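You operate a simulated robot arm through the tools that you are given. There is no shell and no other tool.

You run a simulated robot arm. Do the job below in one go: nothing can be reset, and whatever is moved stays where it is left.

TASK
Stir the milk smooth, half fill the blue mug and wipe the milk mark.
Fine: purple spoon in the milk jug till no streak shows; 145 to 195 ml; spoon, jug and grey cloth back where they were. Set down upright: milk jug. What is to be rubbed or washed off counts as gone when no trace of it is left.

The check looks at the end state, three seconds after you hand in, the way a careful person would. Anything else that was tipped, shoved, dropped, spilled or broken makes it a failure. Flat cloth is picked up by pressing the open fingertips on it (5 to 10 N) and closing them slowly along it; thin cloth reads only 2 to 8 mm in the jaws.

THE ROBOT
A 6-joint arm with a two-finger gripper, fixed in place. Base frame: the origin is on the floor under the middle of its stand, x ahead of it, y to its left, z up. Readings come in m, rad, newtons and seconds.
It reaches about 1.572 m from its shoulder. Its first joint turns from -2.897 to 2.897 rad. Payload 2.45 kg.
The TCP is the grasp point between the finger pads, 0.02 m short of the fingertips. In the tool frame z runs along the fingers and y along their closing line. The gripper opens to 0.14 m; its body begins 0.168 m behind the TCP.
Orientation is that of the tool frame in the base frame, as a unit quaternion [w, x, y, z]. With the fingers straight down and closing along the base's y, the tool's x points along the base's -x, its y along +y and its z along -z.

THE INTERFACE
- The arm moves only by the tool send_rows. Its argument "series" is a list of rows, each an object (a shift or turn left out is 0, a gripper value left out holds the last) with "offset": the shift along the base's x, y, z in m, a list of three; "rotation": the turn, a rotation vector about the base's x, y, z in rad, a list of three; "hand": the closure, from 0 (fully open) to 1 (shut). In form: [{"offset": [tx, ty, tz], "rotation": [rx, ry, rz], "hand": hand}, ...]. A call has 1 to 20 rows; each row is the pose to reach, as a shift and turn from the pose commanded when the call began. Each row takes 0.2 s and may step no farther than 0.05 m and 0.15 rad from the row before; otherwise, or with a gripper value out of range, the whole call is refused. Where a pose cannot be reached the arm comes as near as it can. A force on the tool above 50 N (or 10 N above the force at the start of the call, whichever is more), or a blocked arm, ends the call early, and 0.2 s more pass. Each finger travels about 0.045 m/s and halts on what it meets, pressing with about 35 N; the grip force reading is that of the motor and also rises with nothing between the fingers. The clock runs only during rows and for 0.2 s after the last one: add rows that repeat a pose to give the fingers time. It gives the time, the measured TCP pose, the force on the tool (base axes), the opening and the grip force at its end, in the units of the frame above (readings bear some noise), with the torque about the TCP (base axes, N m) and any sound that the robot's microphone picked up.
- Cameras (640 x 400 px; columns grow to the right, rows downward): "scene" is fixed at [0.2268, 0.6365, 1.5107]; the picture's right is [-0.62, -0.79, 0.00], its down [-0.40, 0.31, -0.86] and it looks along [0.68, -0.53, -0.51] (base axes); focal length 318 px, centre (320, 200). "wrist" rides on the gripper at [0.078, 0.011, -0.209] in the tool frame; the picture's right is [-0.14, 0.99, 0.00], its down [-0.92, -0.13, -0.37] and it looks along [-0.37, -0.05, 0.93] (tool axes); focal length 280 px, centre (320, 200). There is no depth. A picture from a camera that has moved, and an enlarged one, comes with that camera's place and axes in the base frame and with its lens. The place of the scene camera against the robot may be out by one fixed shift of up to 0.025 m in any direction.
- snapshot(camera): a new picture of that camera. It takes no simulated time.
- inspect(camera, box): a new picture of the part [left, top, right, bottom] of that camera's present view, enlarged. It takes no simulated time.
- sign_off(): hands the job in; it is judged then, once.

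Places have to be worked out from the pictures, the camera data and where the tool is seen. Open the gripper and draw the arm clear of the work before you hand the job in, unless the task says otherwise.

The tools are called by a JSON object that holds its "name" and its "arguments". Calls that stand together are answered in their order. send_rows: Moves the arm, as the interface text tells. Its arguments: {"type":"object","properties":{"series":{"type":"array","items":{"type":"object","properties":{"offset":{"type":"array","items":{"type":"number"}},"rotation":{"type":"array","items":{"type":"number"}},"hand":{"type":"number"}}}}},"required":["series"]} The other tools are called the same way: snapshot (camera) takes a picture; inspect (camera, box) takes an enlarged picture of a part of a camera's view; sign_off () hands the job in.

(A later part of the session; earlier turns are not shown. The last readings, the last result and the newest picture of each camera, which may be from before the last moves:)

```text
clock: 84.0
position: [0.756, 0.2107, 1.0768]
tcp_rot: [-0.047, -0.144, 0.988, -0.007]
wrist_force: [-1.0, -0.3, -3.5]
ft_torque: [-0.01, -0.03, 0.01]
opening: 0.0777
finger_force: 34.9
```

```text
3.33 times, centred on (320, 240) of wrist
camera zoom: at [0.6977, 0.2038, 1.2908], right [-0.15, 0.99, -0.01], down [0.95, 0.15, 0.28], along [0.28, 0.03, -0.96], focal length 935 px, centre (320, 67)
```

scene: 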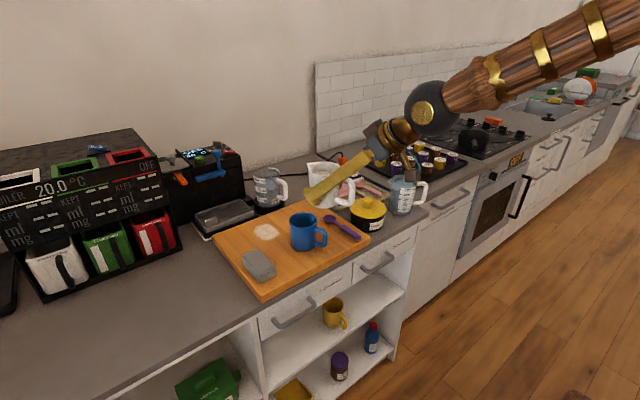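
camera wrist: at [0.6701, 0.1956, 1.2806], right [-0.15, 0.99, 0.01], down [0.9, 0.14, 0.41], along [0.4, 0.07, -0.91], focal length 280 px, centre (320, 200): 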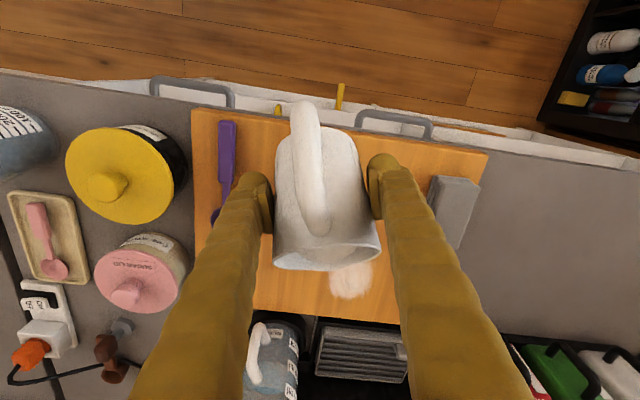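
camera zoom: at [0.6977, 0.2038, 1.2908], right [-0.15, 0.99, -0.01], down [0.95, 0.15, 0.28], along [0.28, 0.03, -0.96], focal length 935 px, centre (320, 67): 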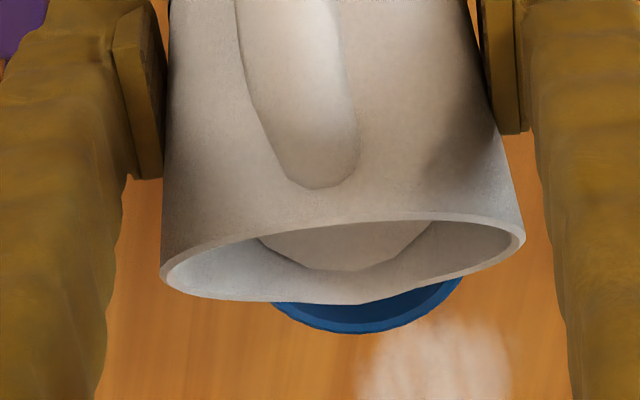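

Flow stopped at about 50°, so each angle gives a fixed amount. I'll tilt in 4° increments with settling time.

{"name": "send_rows", "arguments": {"series": [{"rotation": [-0.01, 0.0335, 0]}, {"rotation": [-0.02, 0.0671, 0]}, {"rotation": [-0.02, 0.0671, 0]}, {"rotation": [-0.02, 0.0671, 0]}, {"rotation": [-0.02, 0.0671, 0]}, {"rotation": [-0.02, 0.0671, 0]}, {"rotation": [-0.02, 0.0671, 0]}, {"rotation": [-0.02, 0.0671, 0]}, {"rotation": [-0.02, 0.0671, 0]}, {"rotation": [-0.02, 0.0671, 0]}]}}

{"name": "inspect", "arguments": {"camera": "scene", "box": [260, 170, 360, 250]}}

{"name": "send_rows", "arguments": {"series": [{"rotation": [-0.01, 0.0335, 0]}, {"rotation": [-0.02, 0.0671, 0]}, {"rotation": [-0.02, 0.0671, 0]}, {"rotation": [-0.02, 0.0671, 0]}, {"rotation": [-0.02, 0.0671, 0]}, {"rotation": [-0.02, 0.0671, 0]}, {"rotation": [-0.02, 0.0671, 0]}, {"rotation": [-0.02, 0.0671, 0]}, {"rotation": [-0.02, 0.0671, 0]}, {"rotation": [-0.02, 0.0671, 0]}]}}

{"name": "inspect", "arguments": {"camera": "scene", "box": [260, 170, 360, 250]}}

{"name": "inspect", "arguments": {"camera": "wrist", "box": [240, 180, 400, 300]}}

```text
clock: 86.2
position: [0.7564, 0.2114, 1.0751]
tcp_rot: [-0.081, -0.144, 0.986, -0.012]
wrist_force: [-0.4, 0.2, -3.3]
ft_torque: [0.01, 0.01, 0.02]
opening: 0.0776
finger_force: 34.7
```

```text
5.00 times, centred on (310, 210) of scene
camera zoom: at [0.2268, 0.6365, 1.5107], right [-0.62, -0.79, 0.0], down [-0.4, 0.31, -0.86], along [0.68, -0.53, -0.51], focal length 1588 px, centre (370, 150)
```

zoom: 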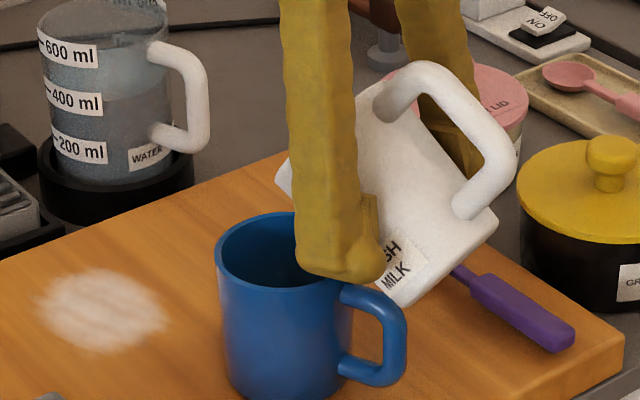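

```text
clock: 88.4
position: [0.7561, 0.2104, 1.0761]
tcp_rot: [-0.116, -0.143, 0.983, -0.016]
wrist_force: [-0.1, -0.4, -2.5]
ft_torque: [0.04, -0.02, -0.03]
opening: 0.0777
finger_force: 35.2
```

```text
5.00 times, centred on (310, 210) of scene
camera zoom: at [0.2268, 0.6365, 1.5107], right [-0.62, -0.79, 0.0], down [-0.4, 0.31, -0.86], along [0.68, -0.53, -0.51], focal length 1588 px, centre (370, 150)
```

zoom: 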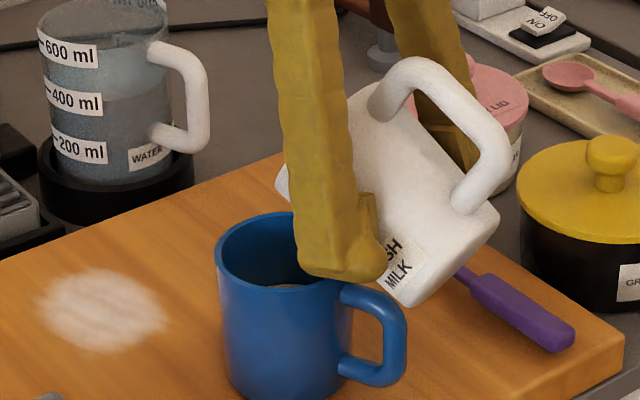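

```text
3.33 times, centred on (320, 240) of wrist
camera zoom: at [0.7268, 0.2121, 1.2967], right [-0.16, 0.99, -0.03], down [0.98, 0.16, 0.14], along [0.15, -0.01, -0.99], focal length 935 px, centre (320, 67)
```

zoom: 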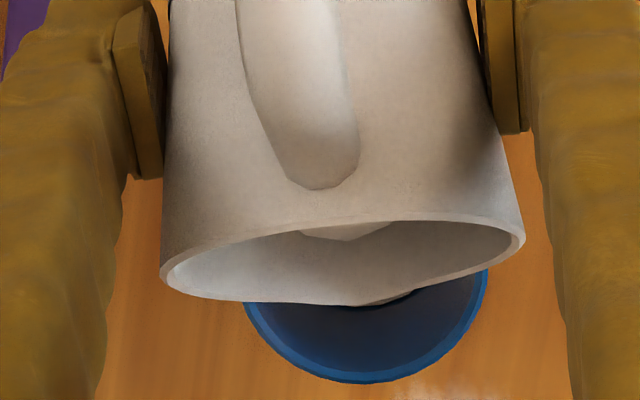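

Milk is now just visible inside the mug. I'll zoom in to measure its level against the rim.

{"name": "inspect", "arguments": {"camera": "scene", "box": [275, 205, 325, 235]}}

{"name": "inspect", "arguments": {"camera": "wrist", "box": [290, 230, 380, 290]}}

```text
12.80 times, centred on (300, 220) of scene
camera zoom: at [0.2268, 0.6365, 1.5107], right [-0.62, -0.79, 0.0], down [-0.4, 0.31, -0.86], along [0.68, -0.53, -0.51], focal length 4064 px, centre (576, -56)
```

zoom: 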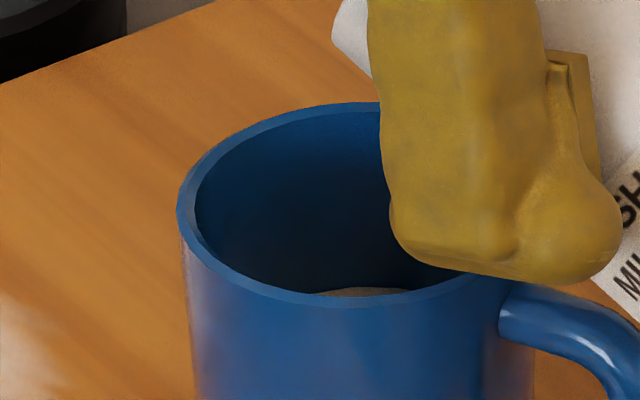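

```text
6.67 times, centred on (335, 260) of wrist
camera zoom: at [0.7268, 0.2121, 1.2967], right [-0.16, 0.99, -0.03], down [0.98, 0.16, 0.14], along [0.15, -0.01, -0.99], focal length 1869 px, centre (220, -200)
```

zoom: 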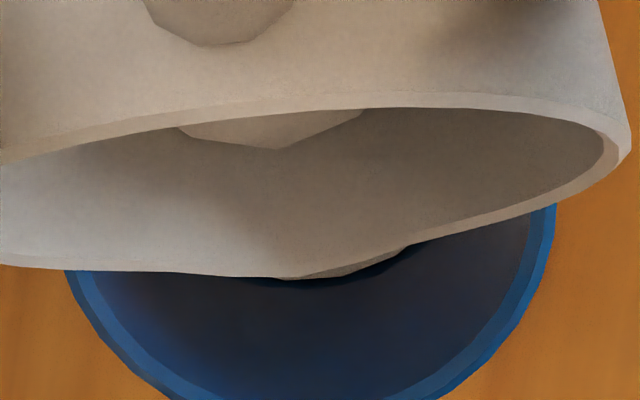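

The milk surface measures about 47 mm below the rim, roughly 115 to 125 ml. I want about 37 to 38 mm, so I'll add another 4° of tilt and measure again.

{"name": "send_rows", "arguments": {"series": [{"rotation": [-0.01, 0.0335, 0]}, {"rotation": [-0.02, 0.0671, 0]}, {"rotation": [-0.02, 0.0671, 0]}, {"rotation": [-0.02, 0.0671, 0]}, {"rotation": [-0.02, 0.0671, 0]}, {"rotation": [-0.02, 0.0671, 0]}, {"rotation": [-0.02, 0.0671, 0]}, {"rotation": [-0.02, 0.0671, 0]}, {"rotation": [-0.02, 0.0671, 0]}, {"rotation": [-0.02, 0.0671, 0]}]}}

{"name": "inspect", "arguments": {"camera": "scene", "box": [275, 205, 325, 235]}}

{"name": "inspect", "arguments": {"camera": "wrist", "box": [240, 180, 400, 300]}}

```text
clock: 90.6
position: [0.7558, 0.2114, 1.0751]
tcp_rot: [-0.15, -0.143, 0.978, -0.022]
wrist_force: [-0.3, 0.6, -2.5]
ft_torque: [-0.01, -0.03, 0.0]
opening: 0.0777
finger_force: 35.4
```

```text
12.80 times, centred on (300, 220) of scene
camera zoom: at [0.2268, 0.6365, 1.5107], right [-0.62, -0.79, 0.0], down [-0.4, 0.31, -0.86], along [0.68, -0.53, -0.51], focal length 4064 px, centre (576, -56)
```

zoom: 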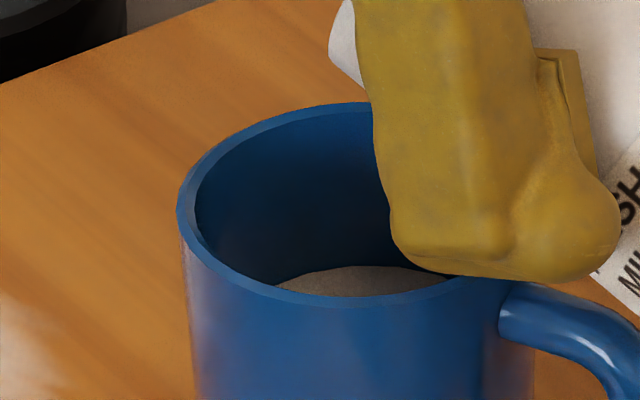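

```text
3.33 times, centred on (320, 240) of wrist
camera zoom: at [0.7417, 0.217, 1.298], right [-0.16, 0.99, -0.04], down [0.98, 0.16, 0.08], along [0.08, -0.03, -1.0], focal length 935 px, centre (320, 67)
```

zoom: 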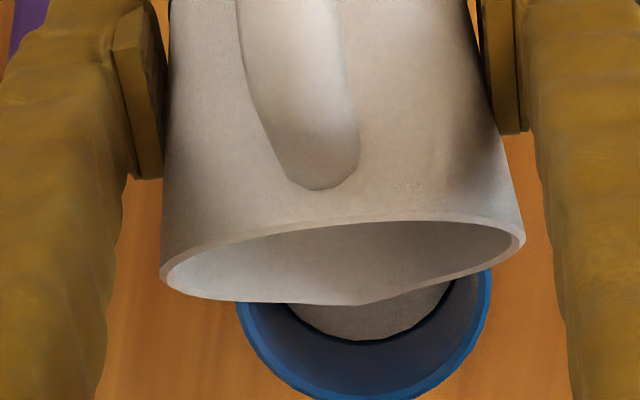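

The surface is now about 41.5 mm below the rim, roughly 146 to 160 ml. I'll add about 2.4° more for the middle of the range.

{"name": "send_rows", "arguments": {"series": [{"rotation": [-0.006, 0.0201, 0]}, {"rotation": [-0.012, 0.0402, 0]}, {"rotation": [-0.012, 0.0402, 0]}, {"rotation": [-0.012, 0.0402, 0]}, {"rotation": [-0.012, 0.0402, 0]}, {"rotation": [-0.012, 0.0402, 0]}, {"rotation": [-0.012, 0.0402, 0]}, {"rotation": [-0.012, 0.0402, 0]}, {"rotation": [-0.012, 0.0402, 0]}, {"rotation": [-0.012, 0.0402, 0]}]}}

{"name": "inspect", "arguments": {"camera": "scene", "box": [275, 205, 325, 235]}}

{"name": "inspect", "arguments": {"camera": "wrist", "box": [260, 200, 400, 320]}}

```text
clock: 92.8
position: [0.7567, 0.2096, 1.0766]
tcp_rot: [-0.171, -0.142, 0.975, -0.024]
wrist_force: [0.1, 0.4, -2.8]
ft_torque: [0.01, -0.02, 0.01]
opening: 0.0777
finger_force: 34.9
```

```text
12.80 times, centred on (300, 220) of scene
camera zoom: at [0.2268, 0.6365, 1.5107], right [-0.62, -0.79, 0.0], down [-0.4, 0.31, -0.86], along [0.68, -0.53, -0.51], focal length 4064 px, centre (576, -56)
```

zoom: 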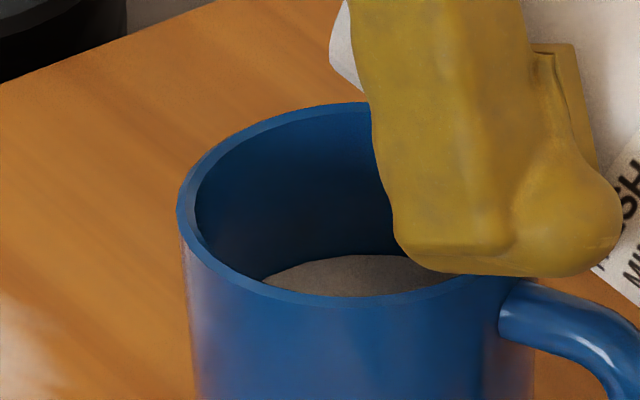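

```text
3.33 times, centred on (330, 260) of wrist
camera zoom: at [0.7505, 0.2195, 1.299], right [-0.16, 0.99, -0.05], down [0.99, 0.16, 0.03], along [0.04, -0.04, -1.0], focal length 935 px, centre (287, 0)
```

zoom: 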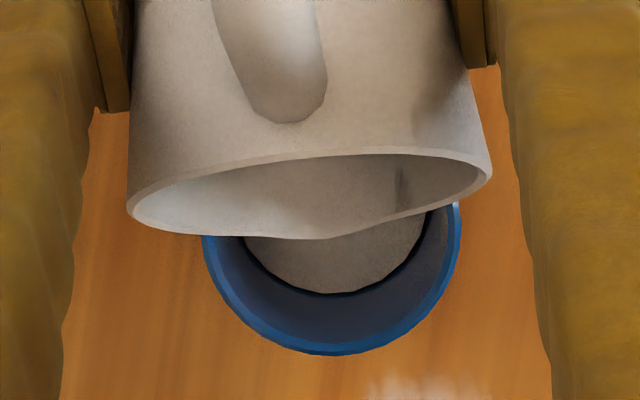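

The two views put the surface between 38.5 and 42 mm below the rim. I'll zoom in to pin down the mug's inner radius before adding any more.

{"name": "inspect", "arguments": {"camera": "wrist", "box": [300, 255, 385, 310]}}

{"name": "inspect", "arguments": {"camera": "scene", "box": [285, 210, 315, 230]}}

{"name": "inspect", "arguments": {"camera": "scene", "box": [280, 205, 330, 255]}}

```text
7.27 times, centred on (342, 282) of wrist
camera zoom: at [0.7505, 0.2195, 1.299], right [-0.16, 0.99, -0.05], down [0.99, 0.16, 0.03], along [0.04, -0.04, -1.0], focal length 2039 px, centre (156, -400)
```

zoom: 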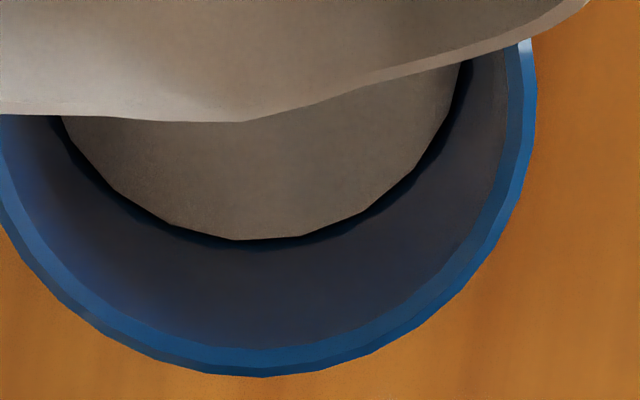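

```text
16.00 times, centred on (300, 220) of scene
camera zoom: at [0.2268, 0.6365, 1.5107], right [-0.62, -0.79, 0.0], down [-0.4, 0.31, -0.86], along [0.68, -0.53, -0.51], focal length 5080 px, centre (640, -120)
```

zoom: 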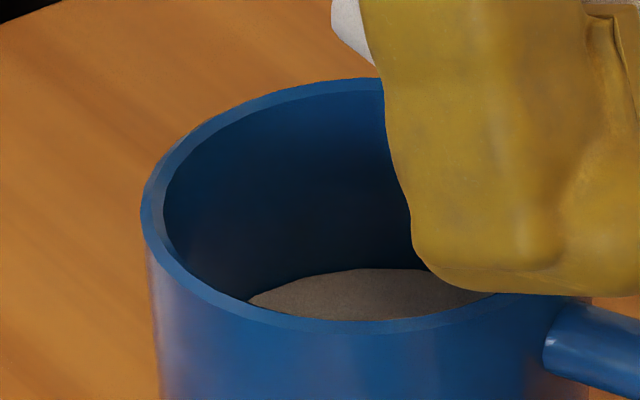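

```text
8.00 times, centred on (305, 230) of scene
camera zoom: at [0.2268, 0.6365, 1.5107], right [-0.62, -0.79, 0.0], down [-0.4, 0.31, -0.86], along [0.68, -0.53, -0.51], focal length 2540 px, centre (440, -40)
```

zoom: 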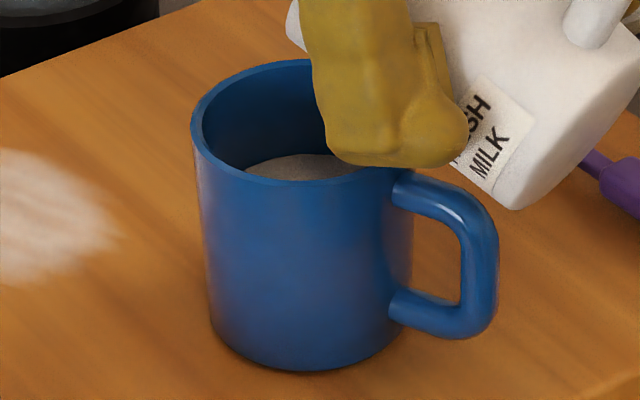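

My best estimate is a surface about 38 mm below the rim with an inner radius near 35.5 mm, which is roughly 165 ml. I'll stop pouring and bring the jug upright slowly with the lip still over the mug.

{"name": "send_rows", "arguments": {"series": [{"rotation": [0.0135, -0.0452, 0]}, {"rotation": [0.0324, -0.1085, 0]}, {"rotation": [0.0594, -0.1989, 0]}, {"rotation": [0.0863, -0.2892, 0]}, {"rotation": [0.1133, -0.3796, 0]}, {"rotation": [0.1403, -0.47, 0]}, {"rotation": [0.1673, -0.5604, 0]}, {"rotation": [0.1942, -0.6508, 0]}, {"rotation": [0.2212, -0.7412, 0]}, {"rotation": [0.2482, -0.8316, 0]}, {"rotation": [0.2752, -0.922, 0]}, {"rotation": [0.3021, -1.0124, 0]}, {"rotation": [0.3237, -1.0847, 0]}, {"rotation": [0.3237, -1.0847, 0]}, {"rotation": [0.3237, -1.0847, 0]}, {"rotation": [0.3237, -1.0847, 0]}]}}

{"name": "inspect", "arguments": {"camera": "scene", "box": [240, 140, 400, 260]}}

{"name": "snapshot", "arguments": {"camera": "wrist"}}

```text
clock: 96.2
position: [0.7566, 0.2101, 1.0762]
tcp_rot: [0.378, -0.133, 0.914, 0.055]
wrist_force: [-0.1, 0.3, -3.3]
ft_torque: [0.03, -0.04, 0.0]
opening: 0.0776
finger_force: 35.0
```

```text
3.33 times, centred on (320, 200) of scene
camera zoom: at [0.2268, 0.6365, 1.5107], right [-0.62, -0.79, 0.0], down [-0.4, 0.31, -0.86], along [0.68, -0.53, -0.51], focal length 1058 px, centre (320, 200)
```

zoom: 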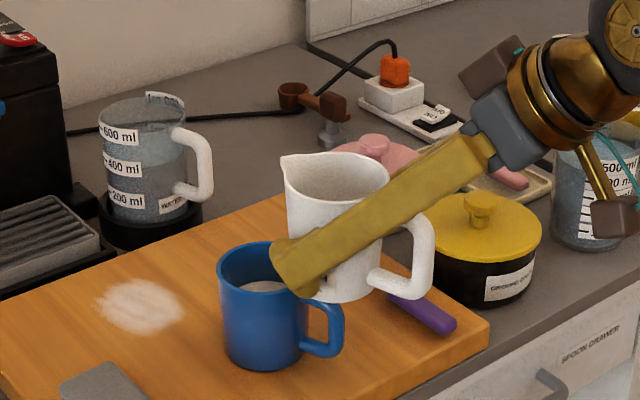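

```text
taken
camera wrist: at [0.558, 0.1627, 1.168], right [-0.19, 0.98, 0.1], down [0.41, -0.01, 0.91], along [0.89, 0.21, -0.4], focal length 280 px, centre (320, 200)
```

wrist: 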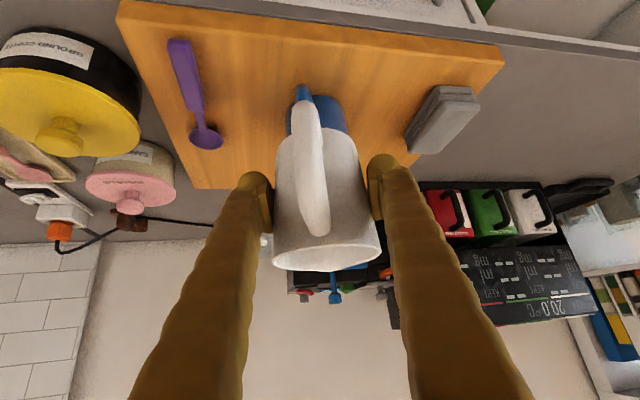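

The jug is upright with no drips visible. I'll raise it clear and then check the mug's level with an unobstructed view.

{"name": "send_rows", "arguments": {"series": [{"offset": [0, 0, 0.02]}, {"offset": [0, 0, 0.045]}, {"offset": [0, 0, 0.067]}, {"offset": [0, 0, 0.067]}]}}

{"name": "send_rows", "arguments": {"series": [{"offset": [0, 0, 0]}]}}

{"name": "send_rows", "arguments": {"series": [{"offset": [0, 0, 0]}]}}

{"name": "send_rows", "arguments": {"series": [{"offset": [0, 0, 0]}]}}

{"name": "send_rows", "arguments": {"series": [{"offset": [0, 0, 0]}]}}

{"name": "send_rows", "arguments": {"series": [{"offset": [0, 0, 0]}]}}

{"name": "send_rows", "arguments": {"series": [{"offset": [0, 0, 0]}]}}

{"name": "inspect", "arguments": {"camera": "scene", "box": [275, 205, 325, 235]}}

{"name": "inspect", "arguments": {"camera": "scene", "box": [285, 145, 365, 205]}}

```text
clock: 97.2
position: [0.7592, 0.2095, 1.1416]
tcp_rot: [0.378, -0.133, 0.914, 0.055]
wrist_force: [0.2, -0.2, -2.9]
ft_torque: [0.01, -0.03, -0.01]
opening: 0.0778
finger_force: 34.8
```

```text
clock: 97.6
position: [0.7592, 0.2105, 1.1414]
tcp_rot: [0.379, -0.134, 0.914, 0.055]
wrist_force: [0.8, 0.1, -1.6]
ft_torque: [0.01, -0.01, -0.01]
opening: 0.0776
finger_force: 34.8
```

```text
clock: 98.0
position: [0.7593, 0.2105, 1.1411]
tcp_rot: [0.378, -0.133, 0.915, 0.055]
wrist_force: [0.0, 0.5, -2.6]
ft_torque: [-0.01, -0.02, 0.0]
opening: 0.0779
finger_force: 34.7
```

```text
clock: 98.4
position: [0.7598, 0.2106, 1.1415]
tcp_rot: [0.379, -0.133, 0.914, 0.055]
wrist_force: [0.3, 0.4, -2.9]
ft_torque: [0.01, -0.06, 0.0]
opening: 0.0778
finger_force: 34.5
```

```text
clock: 98.8
position: [0.7597, 0.2098, 1.1416]
tcp_rot: [0.378, -0.133, 0.914, 0.055]
wrist_force: [0.4, 0.4, -2.6]
ft_torque: [-0.02, -0.02, -0.03]
opening: 0.0775
finger_force: 34.6
```

```text
clock: 99.2
position: [0.7599, 0.2108, 1.1417]
tcp_rot: [0.379, -0.134, 0.914, 0.055]
wrist_force: [-1.0, -0.6, -2.7]
ft_torque: [0.03, 0.01, 0.03]
opening: 0.0778
finger_force: 35.1
```

```text
clock: 99.6
position: [0.758, 0.2106, 1.1426]
tcp_rot: [0.379, -0.132, 0.914, 0.054]
wrist_force: [-0.8, -0.2, -1.9]
ft_torque: [-0.03, 0.0, 0.01]
opening: 0.0776
finger_force: 35.1
```

```text
12.80 times, centred on (300, 220) of scene
camera zoom: at [0.2268, 0.6365, 1.5107], right [-0.62, -0.79, 0.0], down [-0.4, 0.31, -0.86], along [0.68, -0.53, -0.51], focal length 4064 px, centre (576, -56)
```

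zoom: 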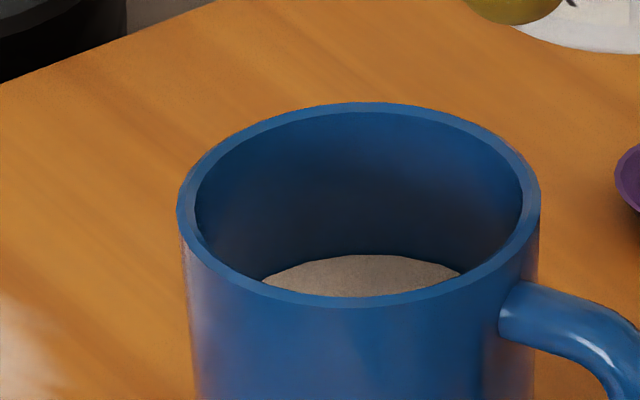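

```text
6.67 times, centred on (325, 175) of scene
camera zoom: at [0.2268, 0.6365, 1.5107], right [-0.62, -0.79, 0.0], down [-0.4, 0.31, -0.86], along [0.68, -0.53, -0.51], focal length 2117 px, centre (287, 367)
```

zoom: 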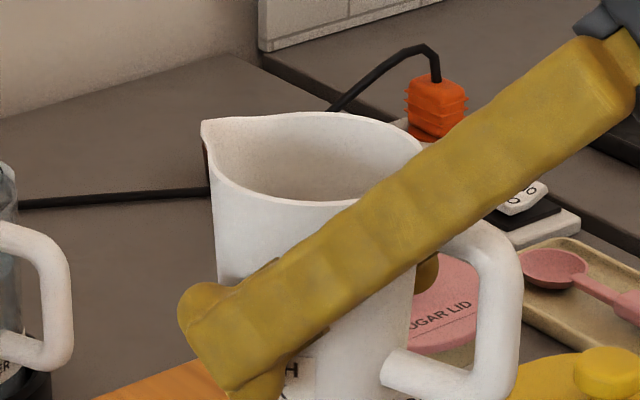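

Both cameras agree on about 38 mm below the rim, or roughly 165 ml, comfortably inside 145 to 195 ml. I'll carry the jug back along the same path to above its original spot.

{"name": "send_rows", "arguments": {"series": [{"offset": [0.01, -0.0025, 0]}, {"offset": [0.03, -0.0075, 0]}, {"offset": [0.055, -0.014, 0]}, {"offset": [0.08, -0.02, 0]}, {"offset": [0.105, -0.0265, 0]}, {"offset": [0.13, -0.0325, 0]}, {"offset": [0.155, -0.039, 0]}, {"offset": [0.18, -0.045, 0]}, {"offset": [0.2, -0.05, 0]}, {"offset": [0.213, -0.0525, 0]}, {"offset": [0.222, -0.054, 0]}, {"offset": [0.222, -0.054, 0]}, {"offset": [0.222, -0.054, 0]}]}}

{"name": "send_rows", "arguments": {"series": [{"offset": [0, 0, -0.03]}, {"offset": [0, 0, -0.06]}, {"offset": [0, 0, -0.09]}, {"offset": [0, 0, -0.115]}, {"offset": [0, 0, -0.135]}, {"offset": [0, 0, -0.145]}, {"offset": [0, 0, -0.15]}, {"offset": [0, 0, -0.155]}, {"offset": [0, 0, -0.155]}]}}

{"name": "inspect", "arguments": {"camera": "scene", "box": [250, 150, 370, 240]}}

{"name": "snapshot", "arguments": {"camera": "wrist"}}

```text
clock: 102.4
position: [0.979, 0.1576, 1.1413]
tcp_rot: [0.379, -0.133, 0.914, 0.055]
wrist_force: [0.0, -0.1, -2.3]
ft_torque: [-0.02, 0.02, 0.02]
opening: 0.0777
finger_force: 35.2
```

```text
clock: 104.4
position: [0.9791, 0.1562, 0.9873]
tcp_rot: [0.378, -0.133, 0.914, 0.055]
wrist_force: [-0.2, -0.3, -2.2]
ft_torque: [0.02, -0.02, 0.03]
opening: 0.0774
finger_force: 34.4
```

```text
4.44 times, centred on (310, 195) of scene
camera zoom: at [0.2268, 0.6365, 1.5107], right [-0.62, -0.79, 0.0], down [-0.4, 0.31, -0.86], along [0.68, -0.53, -0.51], focal length 1411 px, centre (364, 222)
```

zoom: 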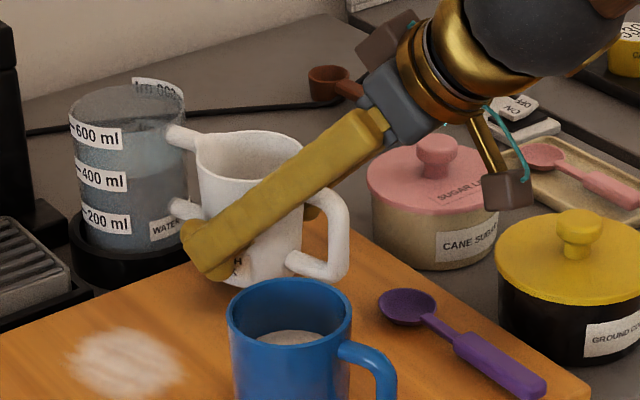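

```text
taken
camera wrist: at [0.7813, 0.1076, 1.0798], right [-0.19, 0.98, 0.1], down [0.41, -0.01, 0.91], along [0.89, 0.21, -0.4], focal length 280 px, centre (320, 200)
```

wrist: 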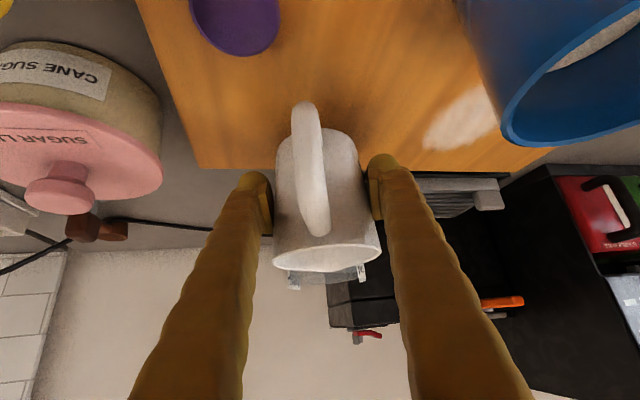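

The jug is 12 mm above its spot and matches the lift-off view. I'll set it down slowly.

{"name": "send_rows", "arguments": {"series": [{"offset": [0, 0, -0.004]}, {"offset": [0, 0, -0.007]}, {"offset": [0, 0, -0.009]}, {"offset": [0, 0, -0.011]}, {"offset": [0, 0, -0.012]}, {"offset": [0, 0, -0.012]}]}}

{"name": "inspect", "arguments": {"camera": "scene", "box": [250, 150, 370, 240]}}

```text
clock: 105.8
position: [0.9785, 0.1564, 0.9751]
tcp_rot: [0.379, -0.133, 0.914, 0.055]
wrist_force: [0.2, 0.4, -2.3]
ft_torque: [-0.01, -0.03, -0.01]
opening: 0.0776
finger_force: 35.3
```

```text
4.44 times, centred on (310, 195) of scene
camera zoom: at [0.2268, 0.6365, 1.5107], right [-0.62, -0.79, 0.0], down [-0.4, 0.31, -0.86], along [0.68, -0.53, -0.51], focal length 1411 px, centre (364, 222)
```

zoom: 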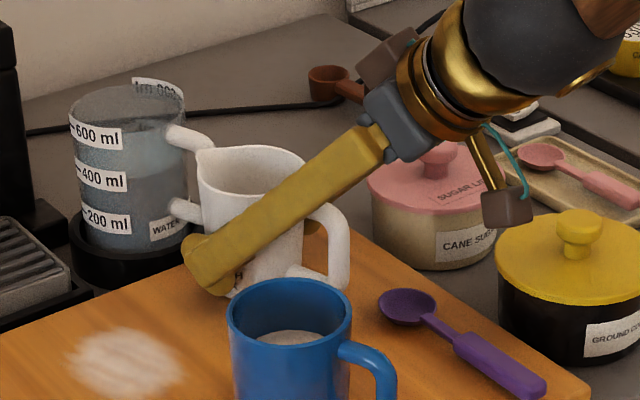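

The force still shows the full jug weight, so it isn't resting on the board yet. I'll lower in half-millimetre steps until the weight transfers.

{"name": "send_rows", "arguments": {"series": [{"offset": [0, 0, -0.0007]}, {"offset": [0, 0, -0.001]}, {"offset": [0, 0, -0.001]}]}}

{"name": "send_rows", "arguments": {"series": [{"offset": [0, 0, -0.0005]}, {"offset": [0, 0, -0.001]}, {"offset": [0, 0, -0.001]}]}}

```text
clock: 106.6
position: [0.9789, 0.1556, 0.975]
tcp_rot: [0.378, -0.133, 0.914, 0.055]
wrist_force: [-0.6, -1.2, 0.8]
ft_torque: [-0.13, 0.02, -0.01]
opening: 0.0777
finger_force: 35.1
```

```text
clock: 107.4
position: [0.9778, 0.158, 0.9745]
tcp_rot: [0.379, -0.134, 0.914, 0.056]
wrist_force: [-1.5, -1.0, 20.0]
ft_torque: [-0.53, 0.42, -0.02]
opening: 0.0777
finger_force: 35.3
```

Contact: it now presses at 20 N. I'll back up 1 mm so the jug just rests, then open the jaws evenly.

{"name": "send_rows", "arguments": {"series": [{"offset": [0, 0, 0.001]}, {"offset": [0, 0, 0.001]}, {"offset": [0, 0, 0.001], "hand": 0.45}, {"offset": [0, 0, 0.001], "hand": 0.42}, {"offset": [0, 0, 0.001], "hand": 0.39}, {"offset": [0, 0, 0.001], "hand": 0.36}, {"offset": [0, 0, 0.001], "hand": 0.33}, {"offset": [0, 0, 0.001], "hand": 0.3}, {"offset": [0, 0, 0.001], "hand": 0.3}]}}

{"name": "inspect", "arguments": {"camera": "scene", "box": [250, 150, 370, 240]}}

{"name": "snapshot", "arguments": {"camera": "wrist"}}

```text
clock: 109.4
position: [0.9789, 0.1548, 0.9746]
tcp_rot: [0.379, -0.134, 0.914, 0.056]
wrist_force: [-0.4, 0.5, -0.6]
ft_torque: [0.01, -0.03, -0.01]
opening: 0.098
finger_force: 0.1
```

```text
4.44 times, centred on (310, 195) of scene
camera zoom: at [0.2268, 0.6365, 1.5107], right [-0.62, -0.79, 0.0], down [-0.4, 0.31, -0.86], along [0.68, -0.53, -0.51], focal length 1411 px, centre (364, 222)
```

zoom: 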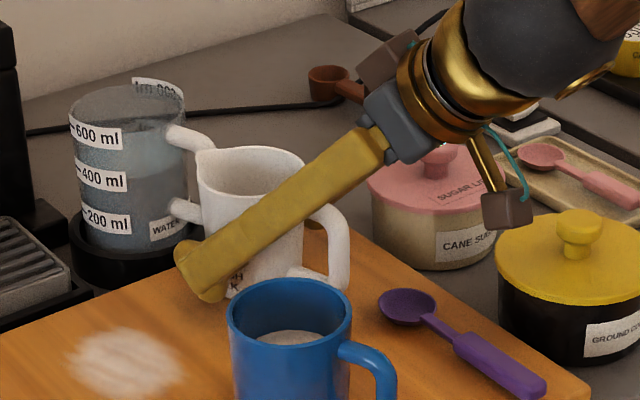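

```text
taken
camera wrist: at [0.7805, 0.1079, 1.0667], right [-0.19, 0.98, 0.1], down [0.41, -0.01, 0.91], along [0.89, 0.21, -0.4], focal length 280 px, centre (320, 200)
```

wrist: 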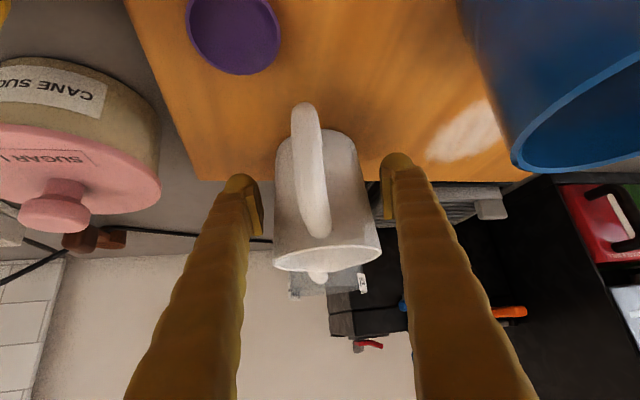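

The jug stands released where it was. I'll back out along the approach line, rise, and bring the tool back to vertical.

{"name": "send_rows", "arguments": {"series": [{"offset": [-0.0137, -0.0041, 0.0142]}, {"offset": [-0.0275, -0.0082, 0.0283]}, {"offset": [-0.0412, -0.0123, 0.0424]}, {"offset": [-0.0609, -0.0182, 0.0636]}, {"offset": [-0.0813, -0.0243, 0.0849]}, {"offset": [-0.1, -0.03, 0.12]}, {"offset": [-0.1, -0.03, 0.16]}, {"offset": [-0.1, -0.03, 0.2]}, {"offset": [-0.1, -0.03, 0.24]}, {"offset": [-0.1, -0.03, 0.28]}, {"offset": [-0.1, -0.03, 0.28]}]}}

{"name": "send_rows", "arguments": {"series": [{"offset": [0, 0.04, 0], "rotation": [-0.0374, 0.1255, 0]}, {"offset": [0, 0.08, 0], "rotation": [-0.0749, 0.2509, 0]}, {"offset": [-0.01, 0.12, 0], "rotation": [-0.1123, 0.3764, 0]}, {"offset": [-0.02, 0.16, 0], "rotation": [-0.1497, 0.5018, 0]}, {"offset": [-0.03, 0.2, 0], "rotation": [-0.1872, 0.6273, 0]}, {"offset": [-0.04, 0.24, 0], "rotation": [-0.2246, 0.7527, 0]}, {"offset": [-0.04, 0.24, 0], "rotation": [-0.2246, 0.7527, 0]}]}}

{"name": "send_rows", "arguments": {"series": [{"offset": [-0.01, 0.01, 0], "rotation": [0, 0, -0.145]}, {"offset": [-0.02, 0.02, 0], "rotation": [0, 0, -0.29]}, {"offset": [-0.02, 0.02, 0], "rotation": [0, 0, -0.29]}]}}

{"name": "snapshot", "arguments": {"camera": "wrist"}}

{"name": "snapshot", "arguments": {"camera": "scene"}}

```text
clock: 111.8
position: [0.8784, 0.125, 1.2547]
tcp_rot: [0.379, -0.133, 0.914, 0.055]
wrist_force: [0.4, -0.2, -0.1]
ft_torque: [-0.02, 0.0, -0.03]
opening: 0.0978
finger_force: 0.2
```

```text
clock: 113.4
position: [0.8364, 0.3678, 1.2557]
tcp_rot: [0.0, -0.144, 0.99, -0.001]
wrist_force: [0.3, 0.1, 0.0]
ft_torque: [0.01, -0.01, -0.01]
opening: 0.0979
finger_force: 0.1
```

```text
clock: 114.2
position: [0.8183, 0.3866, 1.2559]
tcp_rot: [0.0, 0.0, 1.0, 0.0]
wrist_force: [0.0, -0.3, 0.0]
ft_torque: [0.0, 0.01, -0.03]
opening: 0.098
finger_force: 0.1
```

```text
taken
camera wrist: at [0.7396, 0.3975, 1.4637], right [0.14, 0.99, 0.0], down [0.92, -0.13, 0.37], along [0.37, -0.05, -0.93], focal length 280 px, centre (320, 200)
```

wrist: 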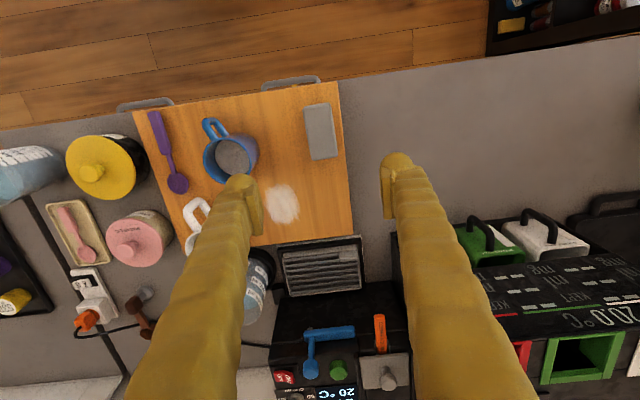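

```text
taken
```

scene: 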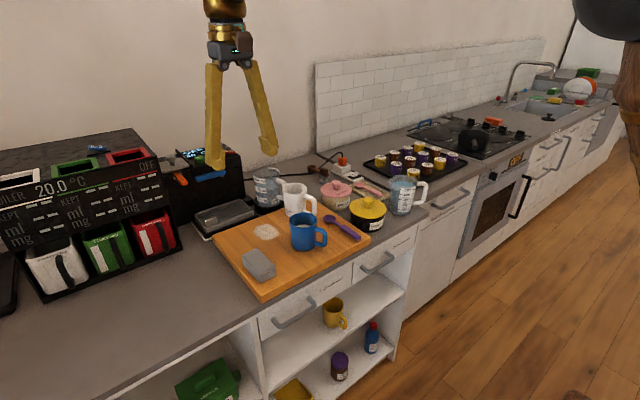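

Good overview. I'll zoom in on the mug to confirm the level and on the cloth to place the grasp.

{"name": "inspect", "arguments": {"camera": "wrist", "box": [190, 105, 270, 190]}}

{"name": "inspect", "arguments": {"camera": "wrist", "box": [250, 80, 370, 250]}}

{"name": "inspect", "arguments": {"camera": "scene", "box": [260, 165, 340, 215]}}

{"name": "inspect", "arguments": {"camera": "scene", "box": [210, 210, 330, 300]}}

```text
4.71 times, centred on (230, 148) of wrist
camera zoom: at [0.7396, 0.3975, 1.4637], right [0.14, 0.99, 0.0], down [0.92, -0.13, 0.37], along [0.37, -0.05, -0.93], focal length 1320 px, centre (744, 447)
```

zoom: 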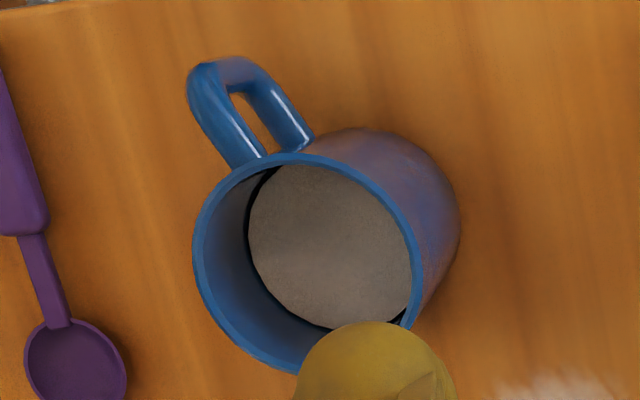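

```text
2.35 times, centred on (310, 165) of wrist
camera zoom: at [0.7396, 0.3975, 1.4637], right [0.14, 0.99, 0.0], down [0.92, -0.13, 0.37], along [0.37, -0.05, -0.93], focal length 660 px, centre (344, 282)
```

zoom: 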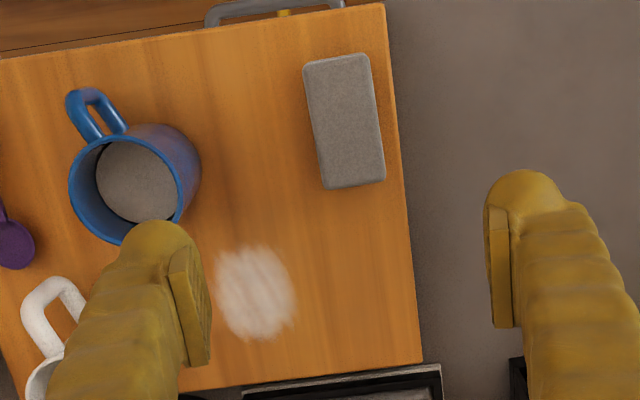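

```text
8.00 times, centred on (300, 190) of scene
camera zoom: at [0.2268, 0.6365, 1.5107], right [-0.62, -0.79, 0.0], down [-0.4, 0.31, -0.86], along [0.68, -0.53, -0.51], focal length 2540 px, centre (480, 280)
```

zoom: 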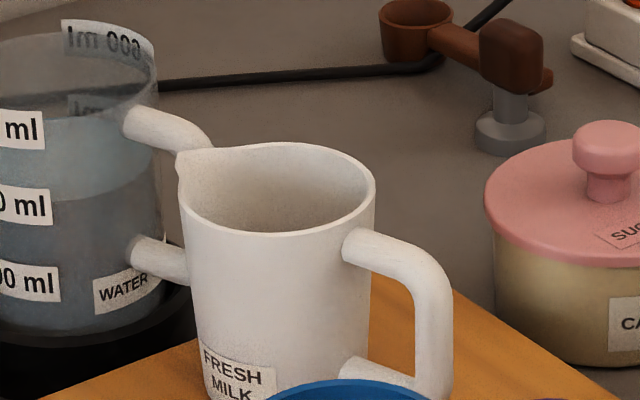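

```text
4.44 times, centred on (270, 255) of scene
camera zoom: at [0.2268, 0.6365, 1.5107], right [-0.62, -0.79, 0.0], down [-0.4, 0.31, -0.86], along [0.68, -0.53, -0.51], focal length 1411 px, centre (542, -44)
```

zoom: 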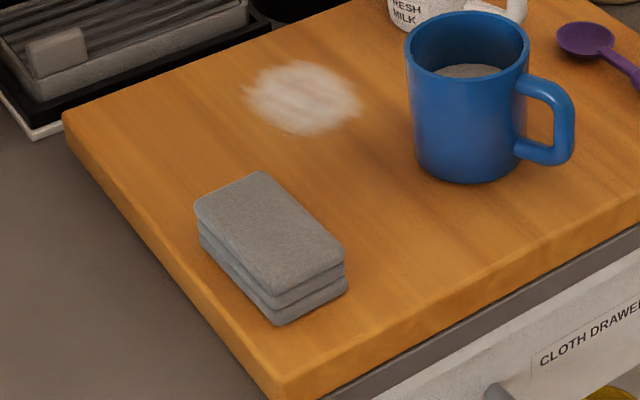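

The mug level matches 38 mm below the rim from this view too, and the jug is within about 2 mm of its start. The folded cloth spans x 0.766 to 0.860 and y 0.364 to 0.412, about 26 mm thick. I'll descend over it with the jaws at 0.08.

{"name": "send_rows", "arguments": {"series": [{"offset": [-0.002, 0.001, -0.045], "hand": 0.43}, {"offset": [-0.005, 0.002, -0.09], "hand": 0.43}, {"offset": [-0.005, 0.002, -0.135], "hand": 0.43}, {"offset": [-0.005, 0.002, -0.18], "hand": 0.43}, {"offset": [-0.005, 0.002, -0.216], "hand": 0.43}, {"offset": [-0.005, 0.002, -0.216], "hand": 0.43}]}}

{"name": "snapshot", "arguments": {"camera": "wrist"}}

{"name": "inspect", "arguments": {"camera": "wrist", "box": [240, 80, 400, 220]}}

```text
clock: 115.6
position: [0.8123, 0.3876, 1.0389]
tcp_rot: [0.0, -0.001, 1.0, 0.0]
wrist_force: [0.5, -0.6, 0.2]
ft_torque: [-0.02, 0.01, -0.01]
opening: 0.0799
finger_force: 0.0
```

```text
taken
camera wrist: at [0.7347, 0.398, 1.2479], right [0.14, 0.99, 0.0], down [0.92, -0.13, 0.37], along [0.37, -0.05, -0.93], focal length 280 px, centre (320, 200)
```

wrist: 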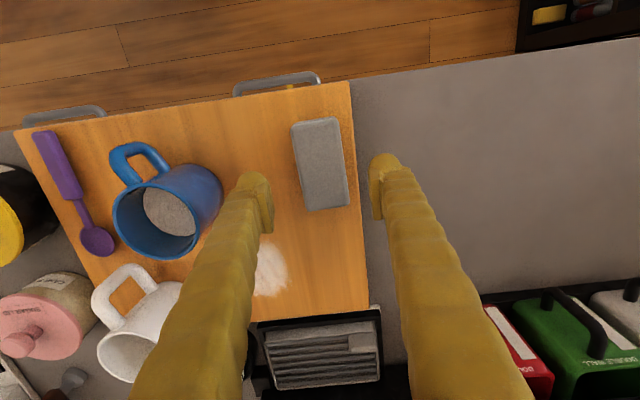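

```text
2.86 times, centred on (320, 150) of wrist
camera zoom: at [0.7347, 0.398, 1.2479], right [0.14, 0.99, 0.0], down [0.92, -0.13, 0.37], along [0.37, -0.05, -0.93], focal length 801 px, centre (320, 343)
```

zoom: 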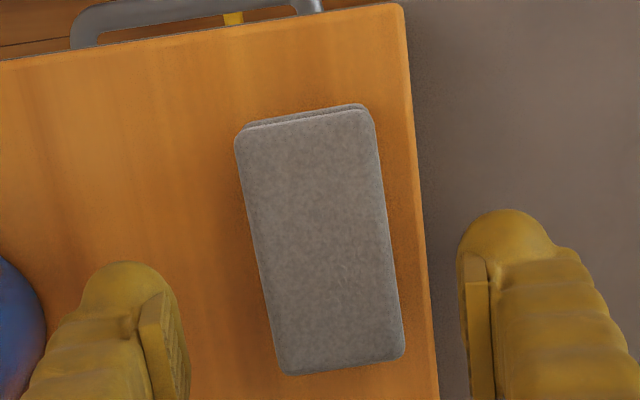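

The cloth is square to the jaws, centred at (0.813, 0.389), matching the TCP. I'll lower so the fingertips stop about 9 mm above the board, leaving the cloth's lower part proud of the fingers.

{"name": "send_rows", "arguments": {"series": [{"offset": [0.0005, 0.0005, -0.03]}, {"offset": [0.0005, 0.0005, -0.055]}, {"offset": [0.0005, 0.0005, -0.07]}, {"offset": [0.0005, 0.0005, -0.079]}, {"offset": [0.0005, 0.0005, -0.079]}]}}

{"name": "inspect", "arguments": {"camera": "scene", "box": [210, 210, 330, 300]}}

{"name": "snapshot", "arguments": {"camera": "wrist"}}

```text
clock: 116.8
position: [0.8148, 0.3906, 0.9588]
tcp_rot: [0.001, 0.0, 1.0, -0.001]
wrist_force: [-0.5, 0.9, 0.3]
ft_torque: [0.01, 0.01, -0.04]
opening: 0.0798
finger_force: 0.1
```

```text
4.44 times, centred on (270, 255) of scene
camera zoom: at [0.2268, 0.6365, 1.5107], right [-0.62, -0.79, 0.0], down [-0.4, 0.31, -0.86], along [0.68, -0.53, -0.51], focal length 1411 px, centre (542, -44)
```

zoom: 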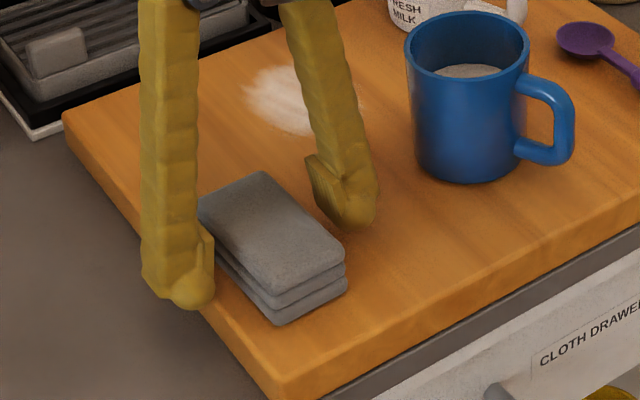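

```text
taken
camera wrist: at [0.7356, 0.4001, 1.1679], right [0.14, 0.99, 0.0], down [0.92, -0.13, 0.37], along [0.37, -0.05, -0.93], focal length 280 px, centre (320, 200)
```

wrist: 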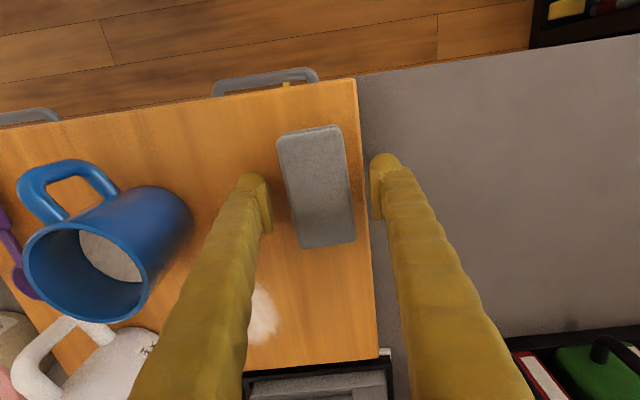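

The fingers straddle the cloth with near-even gaps. I'll close slowly onto its sides.

{"name": "send_rows", "arguments": {"series": [{"offset": [0, -0.001, 0], "hand": 0.48}, {"offset": [0, -0.001, 0], "hand": 0.53}, {"offset": [0, -0.001, 0], "hand": 0.58}, {"offset": [0, -0.001, 0], "hand": 0.62}, {"offset": [0, -0.001, 0], "hand": 0.65}, {"offset": [0, -0.001, 0], "hand": 0.68}, {"offset": [0, -0.001, 0], "hand": 0.72}, {"offset": [0, -0.001, 0], "hand": 0.72}]}}

{"name": "inspect", "arguments": {"camera": "scene", "box": [210, 210, 330, 300]}}

{"name": "snapshot", "arguments": {"camera": "wrist"}}

```text
clock: 118.6
position: [0.8134, 0.3894, 0.9587]
tcp_rot: [0.0, -0.001, 1.0, -0.001]
wrist_force: [-0.4, -0.4, 1.2]
ft_torque: [0.0, 0.02, 0.02]
opening: 0.0482
finger_force: 34.9
```

```text
4.44 times, centred on (270, 255) of scene
camera zoom: at [0.2268, 0.6365, 1.5107], right [-0.62, -0.79, 0.0], down [-0.4, 0.31, -0.86], along [0.68, -0.53, -0.51], focal length 1411 px, centre (542, -44)
```

zoom: 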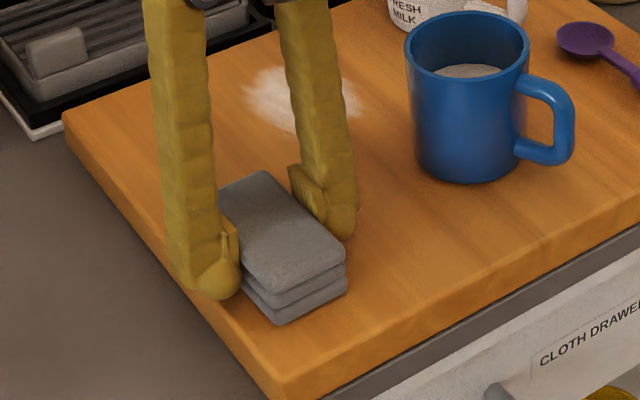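

```text
taken
camera wrist: at [0.7356, 0.399, 1.1681], right [0.14, 0.99, 0.0], down [0.92, -0.13, 0.37], along [0.37, -0.05, -0.93], focal length 280 px, centre (320, 200)
```

wrist: 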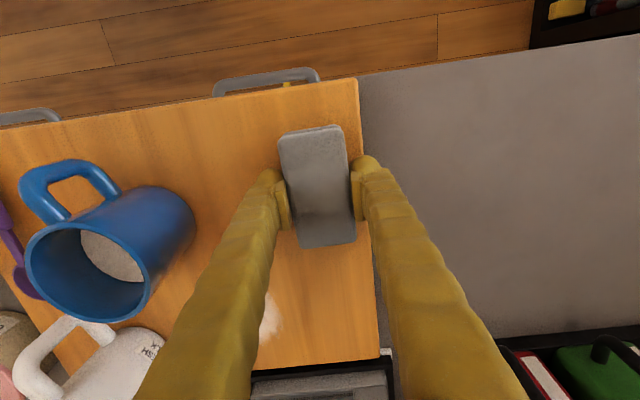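

The cloth is gripped (0.0482, 35 N) and keeps its shape and place. I'll lift it 5 cm and check that it comes along.

{"name": "send_rows", "arguments": {"series": [{"offset": [0, 0, 0.01]}, {"offset": [0, 0, 0.025]}, {"offset": [0, 0, 0.05]}, {"offset": [0, 0, 0.05]}]}}

{"name": "inspect", "arguments": {"camera": "scene", "box": [210, 200, 330, 290]}}

{"name": "snapshot", "arguments": {"camera": "wrist"}}

```text
clock: 119.6
position: [0.8155, 0.3887, 1.0088]
tcp_rot: [0.001, 0.0, 1.0, 0.001]
wrist_force: [0.5, -1.0, 0.4]
ft_torque: [-0.02, 0.04, 0.02]
opening: 0.0483
finger_force: 35.5
```

```text
4.44 times, centred on (270, 245) of scene
camera zoom: at [0.2268, 0.6365, 1.5107], right [-0.62, -0.79, 0.0], down [-0.4, 0.31, -0.86], along [0.68, -0.53, -0.51], focal length 1411 px, centre (542, 0)
```

zoom: 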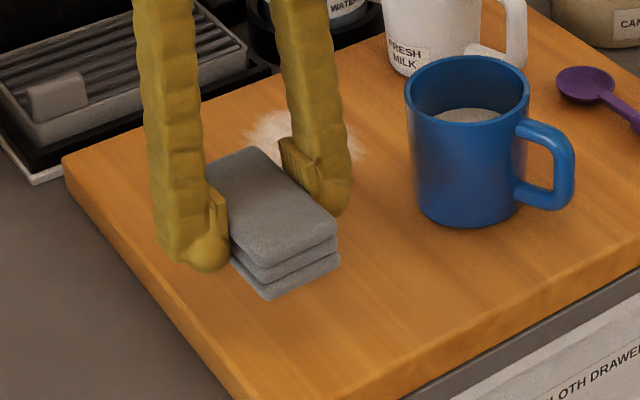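

```text
taken
camera wrist: at [0.7371, 0.3988, 1.2191], right [0.14, 0.99, 0.0], down [0.92, -0.13, 0.37], along [0.37, -0.05, -0.93], focal length 280 px, centre (320, 200)
```

wrist: 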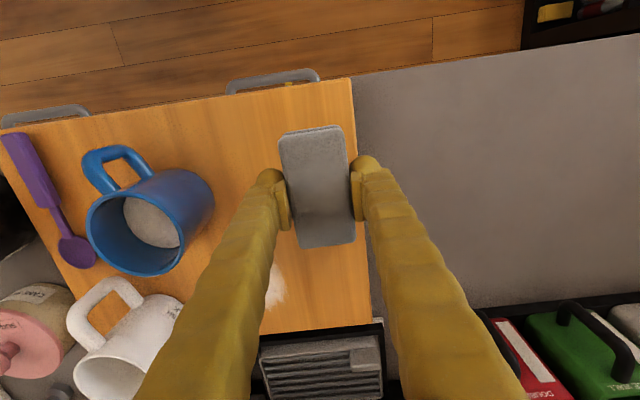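

The cloth is held firmly. I'll carry it over the milk mark, whose centre is near (0.953, 0.29), staying clear of the mug and jug.

{"name": "send_rows", "arguments": {"series": [{"offset": [0.02, -0.014, 0]}, {"offset": [0.055, -0.038, 0]}, {"offset": [0.09, -0.062, 0]}, {"offset": [0.12, -0.083, 0]}, {"offset": [0.1397, -0.0925, 0]}, {"offset": [0.1397, -0.0925, 0]}]}}

{"name": "send_rows", "arguments": {"series": [{"offset": [0, 0, -0.025]}, {"offset": [0, 0, -0.042]}, {"offset": [0, 0, -0.048]}, {"offset": [0, 0, -0.0495]}, {"offset": [0, 0, -0.0495]}]}}

{"name": "snapshot", "arguments": {"camera": "wrist"}}

{"name": "inspect", "arguments": {"camera": "scene", "box": [210, 180, 350, 280]}}

```text
clock: 121.0
position: [0.9537, 0.294, 1.0106]
tcp_rot: [0.0, 0.0, 1.0, 0.0]
wrist_force: [-0.1, 0.8, -0.8]
ft_torque: [0.01, 0.02, 0.03]
opening: 0.0481
finger_force: 34.9
```

```text
clock: 122.2
position: [0.9545, 0.295, 0.9597]
tcp_rot: [0.0, 0.0, 1.0, 0.0]
wrist_force: [0.0, 0.6, 0.0]
ft_torque: [0.02, 0.0, 0.0]
opening: 0.0485
finger_force: 35.7
```

```text
taken
camera wrist: at [0.8758, 0.3053, 1.1692], right [0.14, 0.99, 0.0], down [0.92, -0.13, 0.37], along [0.37, -0.05, -0.93], focal length 280 px, centre (320, 200)
```

wrist: 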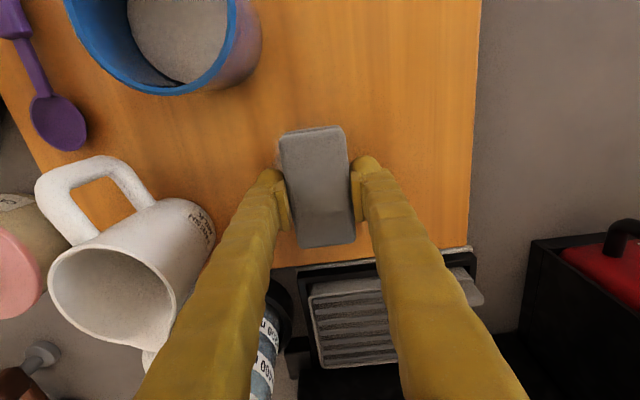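

```text
4.00 times, centred on (280, 230) of scene
camera zoom: at [0.2268, 0.6365, 1.5107], right [-0.62, -0.79, 0.0], down [-0.4, 0.31, -0.86], along [0.68, -0.53, -0.51], focal length 1270 px, centre (480, 80)
```

zoom: 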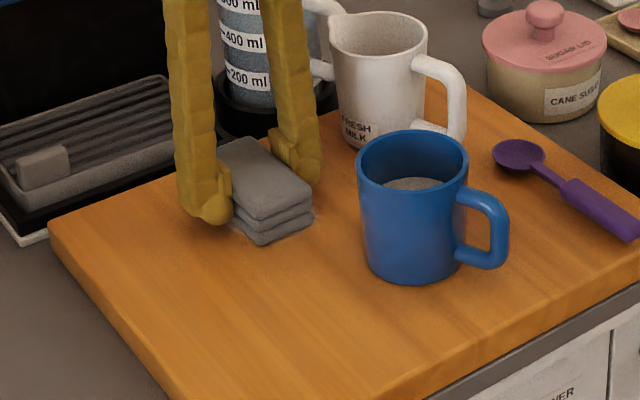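

The cloth covers the mark, not yet pressing. I'll lower in small steps to get roughly 5 to 10 N.

{"name": "send_rows", "arguments": {"series": [{"offset": [0, 0, -0.0005]}, {"offset": [0, 0, -0.001]}, {"offset": [0, 0, -0.001]}]}}

{"name": "send_rows", "arguments": {"series": [{"offset": [0, 0, -0.0005]}, {"offset": [0, 0, -0.0005]}]}}

```text
clock: 123.0
position: [0.9538, 0.2943, 0.958]
tcp_rot: [0.0, 0.0, 1.0, 0.001]
wrist_force: [-2.1, -0.2, 5.0]
ft_torque: [0.0, 0.05, 0.05]
opening: 0.0484
finger_force: 34.6
```

```text
clock: 123.6
position: [0.9536, 0.295, 0.9585]
tcp_rot: [0.0, 0.0, 1.0, 0.0]
wrist_force: [3.1, -0.6, 13.2]
ft_torque: [-0.01, 0.02, 0.02]
opening: 0.0483
finger_force: 34.9
```

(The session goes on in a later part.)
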